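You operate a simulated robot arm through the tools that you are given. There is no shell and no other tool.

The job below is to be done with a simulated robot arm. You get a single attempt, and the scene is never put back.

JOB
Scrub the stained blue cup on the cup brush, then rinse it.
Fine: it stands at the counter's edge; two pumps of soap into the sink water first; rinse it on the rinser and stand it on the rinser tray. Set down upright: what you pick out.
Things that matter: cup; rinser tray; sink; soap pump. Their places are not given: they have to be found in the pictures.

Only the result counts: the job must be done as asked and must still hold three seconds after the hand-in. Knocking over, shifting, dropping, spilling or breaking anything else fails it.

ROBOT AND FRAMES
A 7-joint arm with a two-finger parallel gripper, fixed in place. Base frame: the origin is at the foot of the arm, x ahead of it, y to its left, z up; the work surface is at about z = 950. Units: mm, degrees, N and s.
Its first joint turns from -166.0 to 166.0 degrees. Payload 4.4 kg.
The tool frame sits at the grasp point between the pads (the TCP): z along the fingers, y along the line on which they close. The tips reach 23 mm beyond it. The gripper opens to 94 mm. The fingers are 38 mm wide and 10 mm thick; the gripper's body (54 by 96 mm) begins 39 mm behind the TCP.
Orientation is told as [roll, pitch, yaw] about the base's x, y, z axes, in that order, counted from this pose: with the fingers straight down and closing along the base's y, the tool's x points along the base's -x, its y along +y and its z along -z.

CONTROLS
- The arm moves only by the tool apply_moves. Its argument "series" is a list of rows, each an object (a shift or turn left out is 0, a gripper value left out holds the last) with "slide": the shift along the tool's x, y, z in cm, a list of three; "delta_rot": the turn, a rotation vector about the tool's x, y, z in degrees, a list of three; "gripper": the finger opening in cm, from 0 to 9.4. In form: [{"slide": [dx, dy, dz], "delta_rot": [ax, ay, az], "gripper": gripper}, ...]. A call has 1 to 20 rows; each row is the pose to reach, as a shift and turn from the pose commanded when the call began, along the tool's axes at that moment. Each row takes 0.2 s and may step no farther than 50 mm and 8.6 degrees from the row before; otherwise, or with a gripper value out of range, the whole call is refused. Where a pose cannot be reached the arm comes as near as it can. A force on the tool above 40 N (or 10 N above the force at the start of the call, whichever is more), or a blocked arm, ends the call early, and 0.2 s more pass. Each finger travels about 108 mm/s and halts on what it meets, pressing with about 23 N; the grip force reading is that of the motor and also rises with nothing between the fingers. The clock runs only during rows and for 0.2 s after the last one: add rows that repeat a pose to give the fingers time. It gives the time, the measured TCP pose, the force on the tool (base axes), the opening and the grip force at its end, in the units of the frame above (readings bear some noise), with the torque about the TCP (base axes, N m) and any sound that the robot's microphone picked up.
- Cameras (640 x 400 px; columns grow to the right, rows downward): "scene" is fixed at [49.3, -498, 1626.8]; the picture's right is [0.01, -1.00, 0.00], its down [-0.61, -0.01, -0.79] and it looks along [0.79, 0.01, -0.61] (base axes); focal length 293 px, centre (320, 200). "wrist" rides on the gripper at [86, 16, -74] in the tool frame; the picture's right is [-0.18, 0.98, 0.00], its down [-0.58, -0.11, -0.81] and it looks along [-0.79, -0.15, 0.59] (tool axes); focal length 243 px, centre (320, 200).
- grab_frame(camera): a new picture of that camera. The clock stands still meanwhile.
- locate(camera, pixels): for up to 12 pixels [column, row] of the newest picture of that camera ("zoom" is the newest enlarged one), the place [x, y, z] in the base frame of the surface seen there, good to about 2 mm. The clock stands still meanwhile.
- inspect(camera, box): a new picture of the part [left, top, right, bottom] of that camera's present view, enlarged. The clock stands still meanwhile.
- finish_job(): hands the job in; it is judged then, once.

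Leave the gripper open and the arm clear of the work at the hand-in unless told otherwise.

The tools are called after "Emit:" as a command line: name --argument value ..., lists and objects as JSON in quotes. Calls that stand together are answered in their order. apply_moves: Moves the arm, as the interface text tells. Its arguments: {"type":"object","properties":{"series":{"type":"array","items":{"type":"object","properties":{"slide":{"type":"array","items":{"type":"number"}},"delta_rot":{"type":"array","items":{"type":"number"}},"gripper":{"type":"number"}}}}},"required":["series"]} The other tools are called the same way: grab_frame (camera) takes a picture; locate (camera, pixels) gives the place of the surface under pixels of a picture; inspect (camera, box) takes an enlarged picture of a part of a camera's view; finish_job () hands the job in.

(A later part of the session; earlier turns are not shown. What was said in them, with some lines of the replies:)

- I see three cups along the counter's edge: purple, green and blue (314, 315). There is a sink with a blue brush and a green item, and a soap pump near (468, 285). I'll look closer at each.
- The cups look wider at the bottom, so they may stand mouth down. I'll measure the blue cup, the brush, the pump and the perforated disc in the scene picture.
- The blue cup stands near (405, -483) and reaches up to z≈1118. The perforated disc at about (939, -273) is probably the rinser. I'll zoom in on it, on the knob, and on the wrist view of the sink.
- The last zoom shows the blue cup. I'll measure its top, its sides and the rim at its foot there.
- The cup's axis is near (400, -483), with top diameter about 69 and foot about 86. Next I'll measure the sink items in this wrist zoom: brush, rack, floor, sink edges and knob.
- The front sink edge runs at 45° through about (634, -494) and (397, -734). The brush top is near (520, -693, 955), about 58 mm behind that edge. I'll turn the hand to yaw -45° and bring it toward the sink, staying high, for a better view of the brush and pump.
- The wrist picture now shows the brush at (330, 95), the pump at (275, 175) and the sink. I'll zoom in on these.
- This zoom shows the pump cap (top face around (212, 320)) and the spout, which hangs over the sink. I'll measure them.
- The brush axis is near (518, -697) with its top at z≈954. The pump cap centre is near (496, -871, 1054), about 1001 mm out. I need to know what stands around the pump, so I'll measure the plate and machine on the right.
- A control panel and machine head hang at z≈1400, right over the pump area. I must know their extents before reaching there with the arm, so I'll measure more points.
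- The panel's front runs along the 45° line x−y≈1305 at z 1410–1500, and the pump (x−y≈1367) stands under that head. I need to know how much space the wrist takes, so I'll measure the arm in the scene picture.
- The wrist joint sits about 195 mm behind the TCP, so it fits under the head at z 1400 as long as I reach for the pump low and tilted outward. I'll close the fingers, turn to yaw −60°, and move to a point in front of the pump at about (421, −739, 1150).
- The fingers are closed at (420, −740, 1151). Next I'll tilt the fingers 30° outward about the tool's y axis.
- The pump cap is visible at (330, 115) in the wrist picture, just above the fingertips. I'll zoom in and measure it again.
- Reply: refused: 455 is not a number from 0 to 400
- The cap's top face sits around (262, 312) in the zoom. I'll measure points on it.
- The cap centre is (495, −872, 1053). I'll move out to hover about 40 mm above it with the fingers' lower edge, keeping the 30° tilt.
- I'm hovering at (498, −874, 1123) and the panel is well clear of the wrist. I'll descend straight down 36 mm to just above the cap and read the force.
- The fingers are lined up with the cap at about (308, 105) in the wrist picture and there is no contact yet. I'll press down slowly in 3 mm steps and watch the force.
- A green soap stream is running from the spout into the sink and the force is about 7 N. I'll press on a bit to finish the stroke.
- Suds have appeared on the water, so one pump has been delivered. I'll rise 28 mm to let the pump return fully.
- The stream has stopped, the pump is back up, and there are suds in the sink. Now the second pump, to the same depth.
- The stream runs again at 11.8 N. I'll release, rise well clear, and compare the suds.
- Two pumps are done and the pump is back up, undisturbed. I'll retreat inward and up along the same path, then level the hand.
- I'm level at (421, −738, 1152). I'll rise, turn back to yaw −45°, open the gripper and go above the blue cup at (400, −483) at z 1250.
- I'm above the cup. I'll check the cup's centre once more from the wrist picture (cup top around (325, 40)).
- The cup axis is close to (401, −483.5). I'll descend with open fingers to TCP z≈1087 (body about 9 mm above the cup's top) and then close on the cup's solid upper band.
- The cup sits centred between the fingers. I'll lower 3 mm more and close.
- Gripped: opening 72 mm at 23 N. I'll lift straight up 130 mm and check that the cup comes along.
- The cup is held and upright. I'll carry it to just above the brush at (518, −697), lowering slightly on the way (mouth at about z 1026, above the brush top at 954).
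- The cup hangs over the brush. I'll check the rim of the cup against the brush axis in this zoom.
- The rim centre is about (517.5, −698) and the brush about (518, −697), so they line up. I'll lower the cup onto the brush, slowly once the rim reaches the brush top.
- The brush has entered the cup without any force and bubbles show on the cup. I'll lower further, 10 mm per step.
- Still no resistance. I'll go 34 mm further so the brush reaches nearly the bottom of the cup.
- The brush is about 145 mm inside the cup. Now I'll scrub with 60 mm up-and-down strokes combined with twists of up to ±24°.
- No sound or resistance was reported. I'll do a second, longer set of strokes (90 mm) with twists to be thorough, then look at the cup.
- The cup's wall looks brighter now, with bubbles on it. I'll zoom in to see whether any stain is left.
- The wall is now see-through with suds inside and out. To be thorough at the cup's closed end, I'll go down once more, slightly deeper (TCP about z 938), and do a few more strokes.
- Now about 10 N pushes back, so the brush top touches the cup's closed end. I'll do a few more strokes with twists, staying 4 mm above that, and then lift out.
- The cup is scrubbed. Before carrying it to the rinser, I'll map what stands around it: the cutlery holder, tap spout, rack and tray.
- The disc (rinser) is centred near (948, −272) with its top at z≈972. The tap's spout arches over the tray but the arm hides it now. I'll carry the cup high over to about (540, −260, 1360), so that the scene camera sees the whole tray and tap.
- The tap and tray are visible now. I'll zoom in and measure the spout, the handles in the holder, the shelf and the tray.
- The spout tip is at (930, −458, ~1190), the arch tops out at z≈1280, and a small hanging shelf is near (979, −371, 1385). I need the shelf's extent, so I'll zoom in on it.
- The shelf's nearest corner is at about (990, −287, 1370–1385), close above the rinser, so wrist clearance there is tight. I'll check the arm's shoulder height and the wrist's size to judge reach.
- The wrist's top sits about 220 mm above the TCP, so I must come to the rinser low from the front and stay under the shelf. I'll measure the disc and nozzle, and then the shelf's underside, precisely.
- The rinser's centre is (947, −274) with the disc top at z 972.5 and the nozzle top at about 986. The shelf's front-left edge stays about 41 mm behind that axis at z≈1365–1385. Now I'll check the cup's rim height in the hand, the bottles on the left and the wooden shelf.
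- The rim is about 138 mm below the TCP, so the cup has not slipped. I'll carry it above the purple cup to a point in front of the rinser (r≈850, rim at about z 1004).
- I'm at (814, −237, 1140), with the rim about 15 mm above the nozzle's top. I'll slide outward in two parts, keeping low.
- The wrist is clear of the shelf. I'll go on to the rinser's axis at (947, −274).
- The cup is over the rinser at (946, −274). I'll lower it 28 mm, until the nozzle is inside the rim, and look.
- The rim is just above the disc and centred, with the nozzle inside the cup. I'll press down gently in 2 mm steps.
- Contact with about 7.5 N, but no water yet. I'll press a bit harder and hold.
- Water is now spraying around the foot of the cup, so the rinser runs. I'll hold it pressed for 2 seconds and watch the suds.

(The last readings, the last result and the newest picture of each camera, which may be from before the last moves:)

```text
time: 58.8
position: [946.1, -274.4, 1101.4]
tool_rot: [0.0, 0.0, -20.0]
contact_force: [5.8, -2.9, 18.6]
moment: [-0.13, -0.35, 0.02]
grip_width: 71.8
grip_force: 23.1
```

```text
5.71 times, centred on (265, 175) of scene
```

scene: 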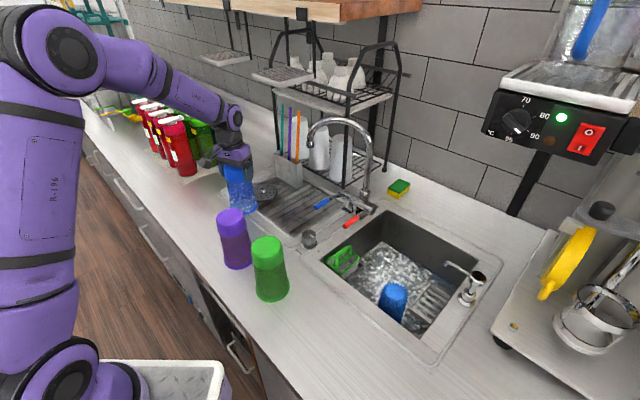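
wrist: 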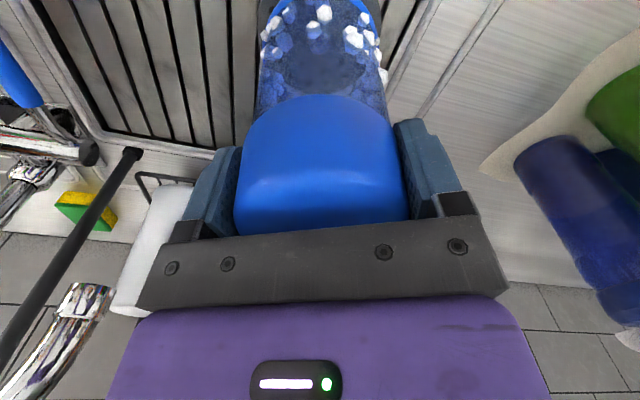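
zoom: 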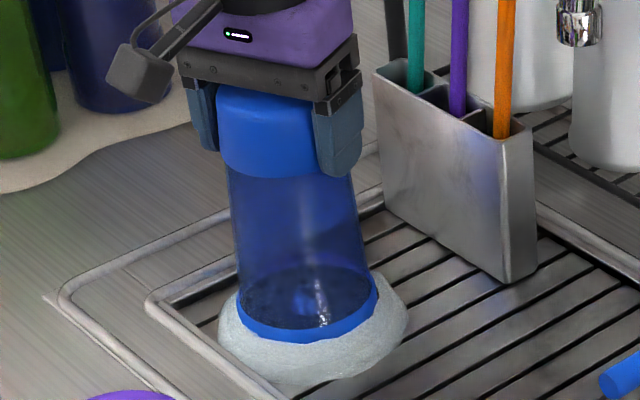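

The suds are gone. I'll hold one more second to be sure, then rise off the disc.

Emit:
apply_moves --series '[{"slide": [0, 0, 0]}, {"slide": [0, 0, 0]}, {"slide": [0, 0, 0]}, {"slide": [0, 0, 0]}, {"slide": [0, 0, 0]}, {"slide": [0, 0, -0.6]}, {"slide": [0, 0, -1.4]}, {"slide": [0, 0, -2.4]}, {"slide": [0, 0, -3.4]}, {"slide": [0, 0, -4.0]}, {"slide": [0, 0, -4.0]}]'

Emit:
inspect --camera "scene" --box '[220, 70, 320, 220]'

Emit:
inspect --camera "scene" --box '[230, 140, 300, 210]'

Emit:
grab_frame --camera "wrist"

```text
time: 61.2
position: [947.7, -273.9, 1140.5]
tool_rot: [-0.1, 0.0, -19.9]
contact_force: [0.2, -0.3, -2.9]
moment: [-0.01, 0.02, 0.0]
grip_width: 71.7
grip_force: 23.3
```

```text
2.67 times, centred on (270, 145) of scene
```

zoom: 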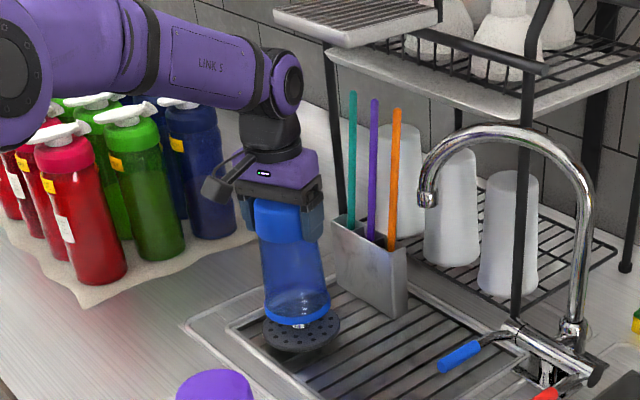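

```text
5.71 times, centred on (265, 175) of scene
```

zoom: 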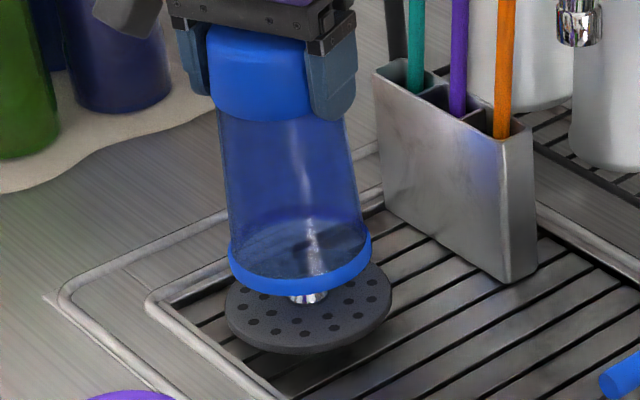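

```text
taken
```

wrist: 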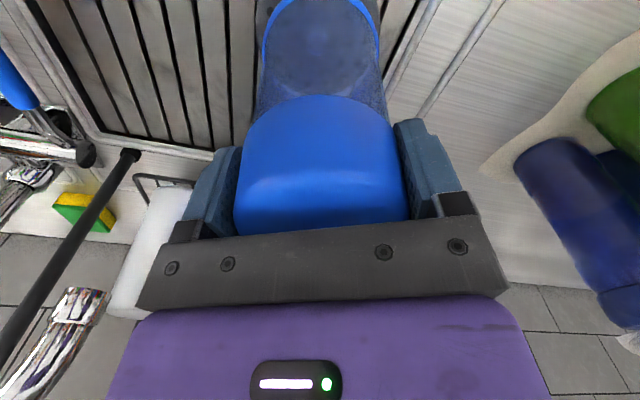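

The cup is clear of suds and the water has stopped. The tray's free slats lie around (853, −385), with the slat top at z≈947.5. The cups in this kitchen all stand mouth down, so I'll stand this one the same way, with its axis vertical. First I pull back inward (away from the shelf), then go sideways low to that spot.

Emit:
apply_moves --series '[{"slide": [4, -0.43, 0]}, {"slide": [8, -0.86, 0]}, {"slide": [12, -1.28, 0]}, {"slide": [11.1, -3.9, 1.0]}, {"slide": [10.1, -6.44, 2.0]}, {"slide": [8.4, -8.85, 2.3]}, {"slide": [6.7, -11.25, 2.7]}, {"slide": [5.04, -13.65, 3.0]}, {"slide": [5.04, -13.65, 3.0]}]'

Emit:
grab_frame --camera "scene"

Emit:
inspect --camera "scene" --box '[230, 80, 370, 260]'

Emit:
grab_frame --camera "wrist"

```text
time: 63.2
position: [853.8, -384.5, 1112.1]
tool_rot: [0.0, 0.1, -20.1]
contact_force: [-0.4, -0.1, -1.3]
moment: [0.02, 0.0, 0.02]
grip_width: 71.8
grip_force: 23.2
```

```text
taken
```

scene: 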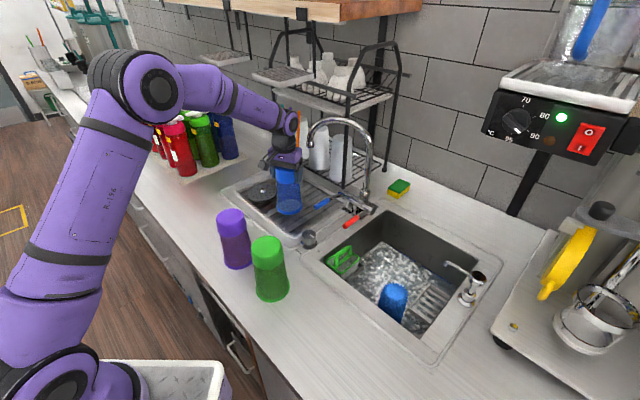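

```text
2.22 times, centred on (300, 170) of scene
```

zoom: 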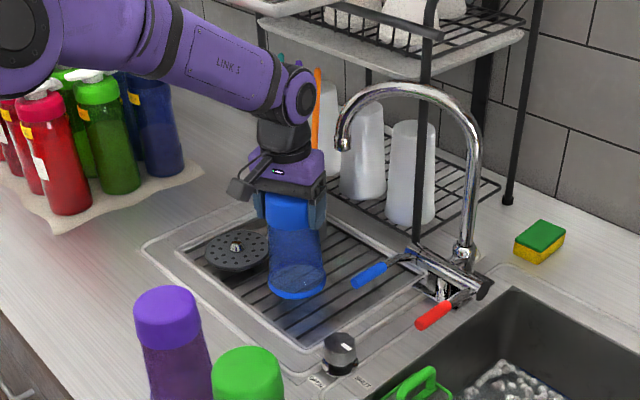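

```text
taken
```

wrist: 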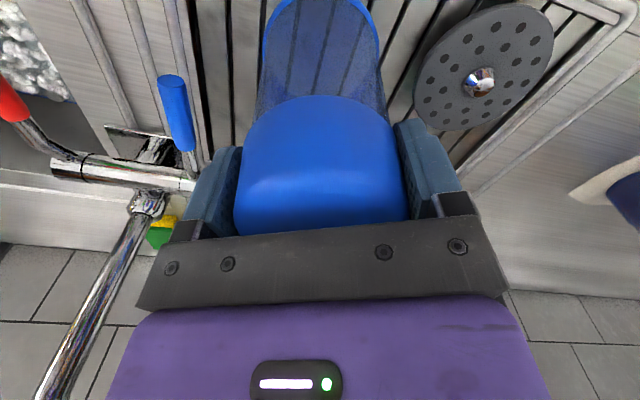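

The cup hangs over the free slats, clear of the disc, the blue lever and the spout. I'll lower it 22 mm, then feel for contact in small steps.

Emit:
apply_moves --series '[{"slide": [0, 0, 0.8]}, {"slide": [0, 0, 1.6]}, {"slide": [0, 0, 2.2]}, {"slide": [0, 0, 2.2]}]'

Emit:
apply_moves --series '[{"slide": [0, 0, 0.15]}, {"slide": [0, 0, 0.3]}, {"slide": [0, 0, 0.4]}, {"slide": [0, 0, 0.4]}]'

Emit:
inspect --camera "scene" --box '[240, 140, 340, 240]'

```text
time: 64.2
position: [853.1, -385.0, 1089.0]
tool_rot: [0.0, 0.0, -20.0]
contact_force: [0.2, -0.9, -1.6]
moment: [-0.02, -0.02, -0.03]
grip_width: 72.0
grip_force: 23.0
```

```text
time: 65.2
position: [852.7, -383.0, 1085.0]
tool_rot: [0.0, 0.1, -20.0]
contact_force: [0.3, -0.1, 1.8]
moment: [0.04, 0.13, 0.0]
grip_width: 71.9
grip_force: 22.8
```

```text
4.00 times, centred on (290, 190) of scene
```

zoom: 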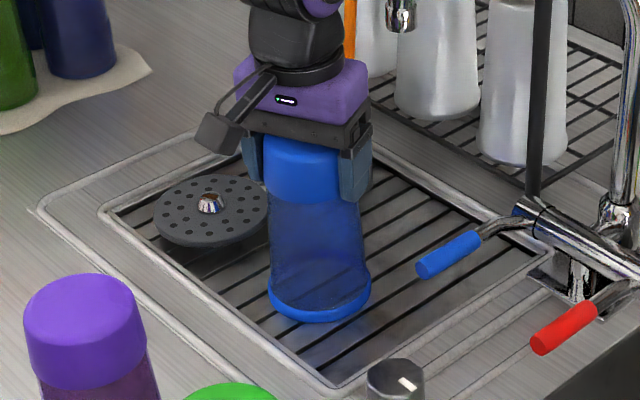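

The slats carry the cup now (force changed from −1.6 to +1.8 N). I'll open the gripper.

Emit:
apply_moves --series '[{"slide": [0, 0, 0.05], "gripper": 7.6}, {"slide": [0, 0, 0.05], "gripper": 8.4}, {"slide": [0, 0, 0.05], "gripper": 9.4}, {"slide": [0, 0, 0.05], "gripper": 9.4}, {"slide": [0, 0, 0.05], "gripper": 9.4}]'

Emit:
inspect --camera "scene" --box '[240, 140, 340, 240]'

Emit:
grab_frame --camera "wrist"

```text
time: 66.4
position: [852.8, -385.1, 1084.6]
tool_rot: [0.0, 0.1, -20.0]
contact_force: [-0.8, -1.0, 0.2]
moment: [-0.03, -0.03, 0.0]
grip_width: 93.9
grip_force: 0.0
```

```text
4.00 times, centred on (290, 190) of scene
```

zoom: 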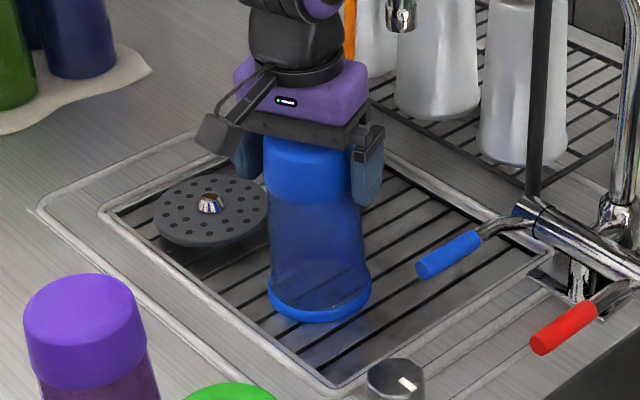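

```text
taken
```

wrist: 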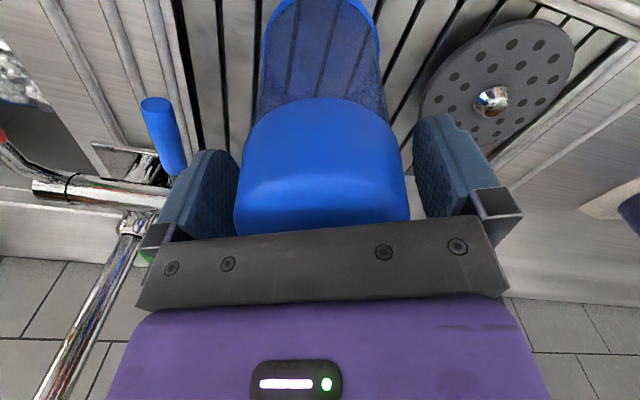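

The cup stands by itself. I'll rise 3 cm, then back off inward and up along the finger faces, staying away from the shelf.

Emit:
apply_moves --series '[{"slide": [0, 0, -1.5], "gripper": 9.4}, {"slide": [0, 0, -3]}, {"slide": [2, 0, -4]}, {"slide": [5, 0, -5.5]}, {"slide": [8, 0, -8]}, {"slide": [11, 0, -11]}, {"slide": [14, 0, -15]}, {"slide": [17, 0, -18]}, {"slide": [20, 0, -21]}, {"slide": [23, 0, -24]}, {"slide": [23, 0, -24]}]'

Emit:
grab_frame --camera "scene"

Emit:
grab_frame --camera "wrist"

```text
time: 68.8
position: [635.7, -305.8, 1326.7]
tool_rot: [0.0, 0.0, -20.0]
contact_force: [-0.1, -0.7, 0.0]
moment: [0.05, 0.01, -0.01]
grip_width: 94.2
grip_force: 0.0
```

```text
taken
```

scene: 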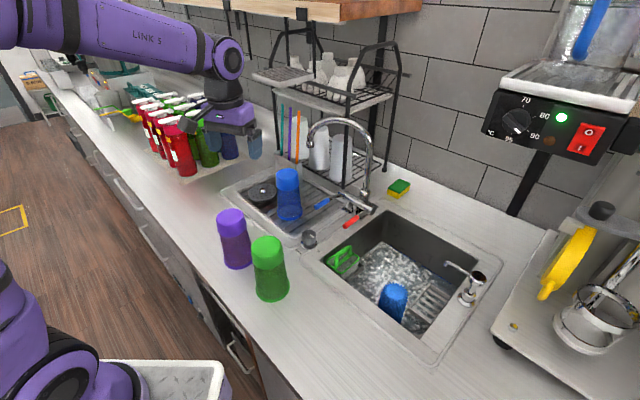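

```text
taken
```

wrist: 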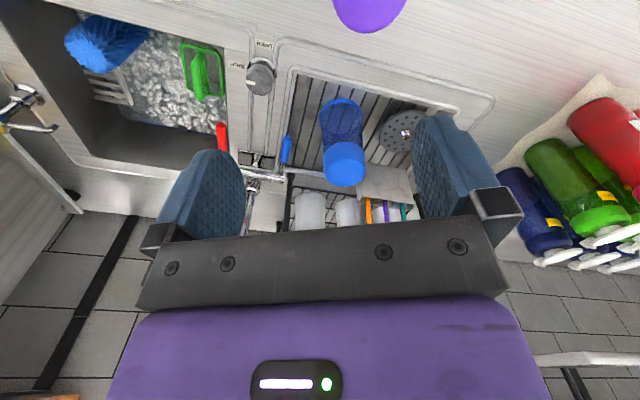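

The cup stands on the slats at (288, 195) in the scene picture. I'll zoom in to check its state, its uprightness and the surroundings.

Emit:
inspect --camera "scene" --box '[230, 150, 350, 240]'

Emit:
locate --camera "zoom" --pixels '[[308, 85], [308, 150], [308, 200], [308, 300], [268, 120], [345, 120], [262, 290], [355, 295], [308, 312], [150, 190], [240, 300], [400, 300]]'

Emit:
inspect --camera "wrist" --box '[270, 60, 430, 200]'

```text
4.44 times, centred on (290, 195) of scene
```

zoom: 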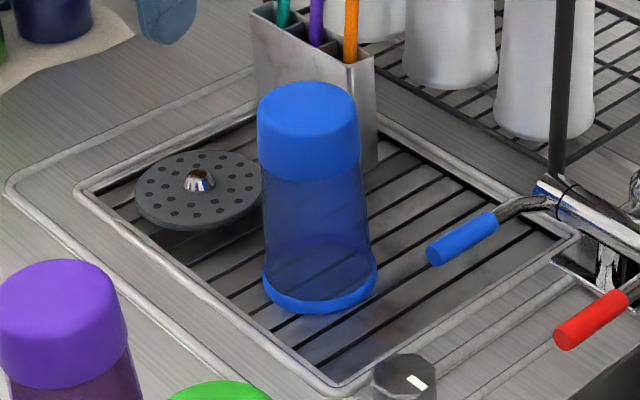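

```text
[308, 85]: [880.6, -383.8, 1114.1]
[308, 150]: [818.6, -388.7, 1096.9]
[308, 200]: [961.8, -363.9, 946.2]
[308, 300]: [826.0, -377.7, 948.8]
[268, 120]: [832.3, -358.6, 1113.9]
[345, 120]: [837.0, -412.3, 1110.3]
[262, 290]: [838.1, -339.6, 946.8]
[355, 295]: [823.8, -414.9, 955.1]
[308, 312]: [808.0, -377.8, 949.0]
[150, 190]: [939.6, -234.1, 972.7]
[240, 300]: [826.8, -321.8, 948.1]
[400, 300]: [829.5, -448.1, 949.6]
```

```text
2.86 times, centred on (350, 130) of wrist
```

zoom: 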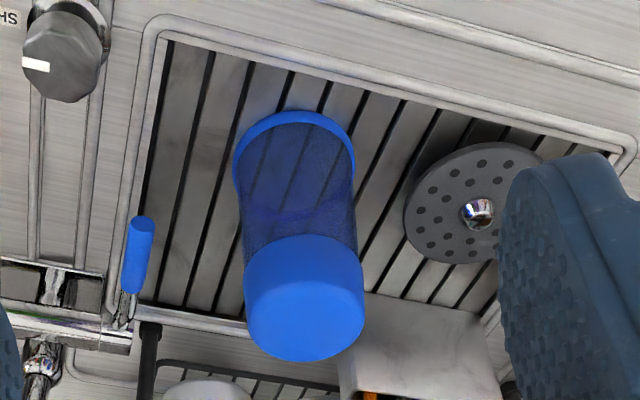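

The cup stands vertically on the slats at about (852, −380). It looks clear and free of suds, and nothing around it has shifted. I'll lift the open hand a bit more and away before handing in.

Emit:
apply_moves --series '[{"slide": [3, 0, -3], "gripper": 9.4}, {"slide": [6, 0, -6]}, {"slide": [9, 0, -9]}, {"slide": [9, 0, -9]}, {"slide": [9, 0, -9]}, {"slide": [9, 0, -9]}]'

Emit:
grab_frame --camera "scene"

```text
time: 70.2
position: [551.8, -274.3, 1412.9]
tool_rot: [0.0, 0.0, -20.0]
contact_force: [0.7, -0.1, 0.4]
moment: [-0.02, -0.01, -0.02]
grip_width: 94.3
grip_force: 0.0
```

```text
taken
```

scene: 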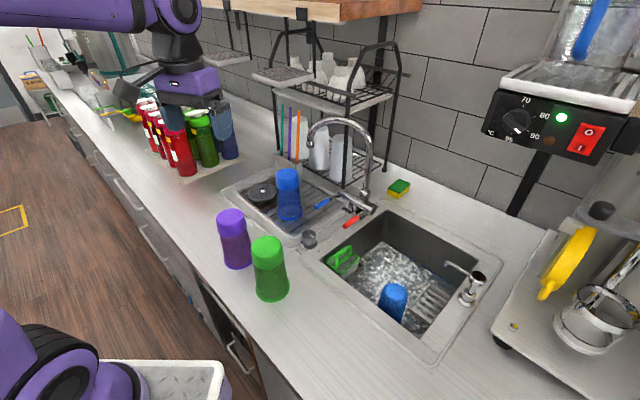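

The blue cup stands on the rinser tray, the other things are where they were, the gripper is open and the arm is clear. I'm handing the job in.

Emit:
finish_job

```text
The job is handed in.
```

The blue cup is scrubbed, rinsed and standing on the rinser tray, and the job is handed in. No result came back after the hand-in.

- **Soap:** I pressed the pump twice. The spout ran into the sink both times and suds formed after the first press, but I saw no increase after the second.
- **Scrub:** I worked the cup on the brush with up-and-down strokes and twists, down to where the brush touched the closed end. The dark wall came out see-through.
- **Rinse:** Pressing the cup onto the rinser started the water. I held it there for over 3 seconds and the suds were gone.
- **Set-down:** The cup stands vertical on the free slats, clear of the rinser disc, the tap and the cutlery holder. I saw nothing else moved or knocked over, and the gripper is open with the arm clear.

**Which way up:** I stood the cup mouth down, the way it and the other cups in the kitchen were standing. I took "upright" to mean standing straight; if you meant mouth up, this part is not as asked.

I left the OPEN/SHUT knob alone, since the rinser ran without it.
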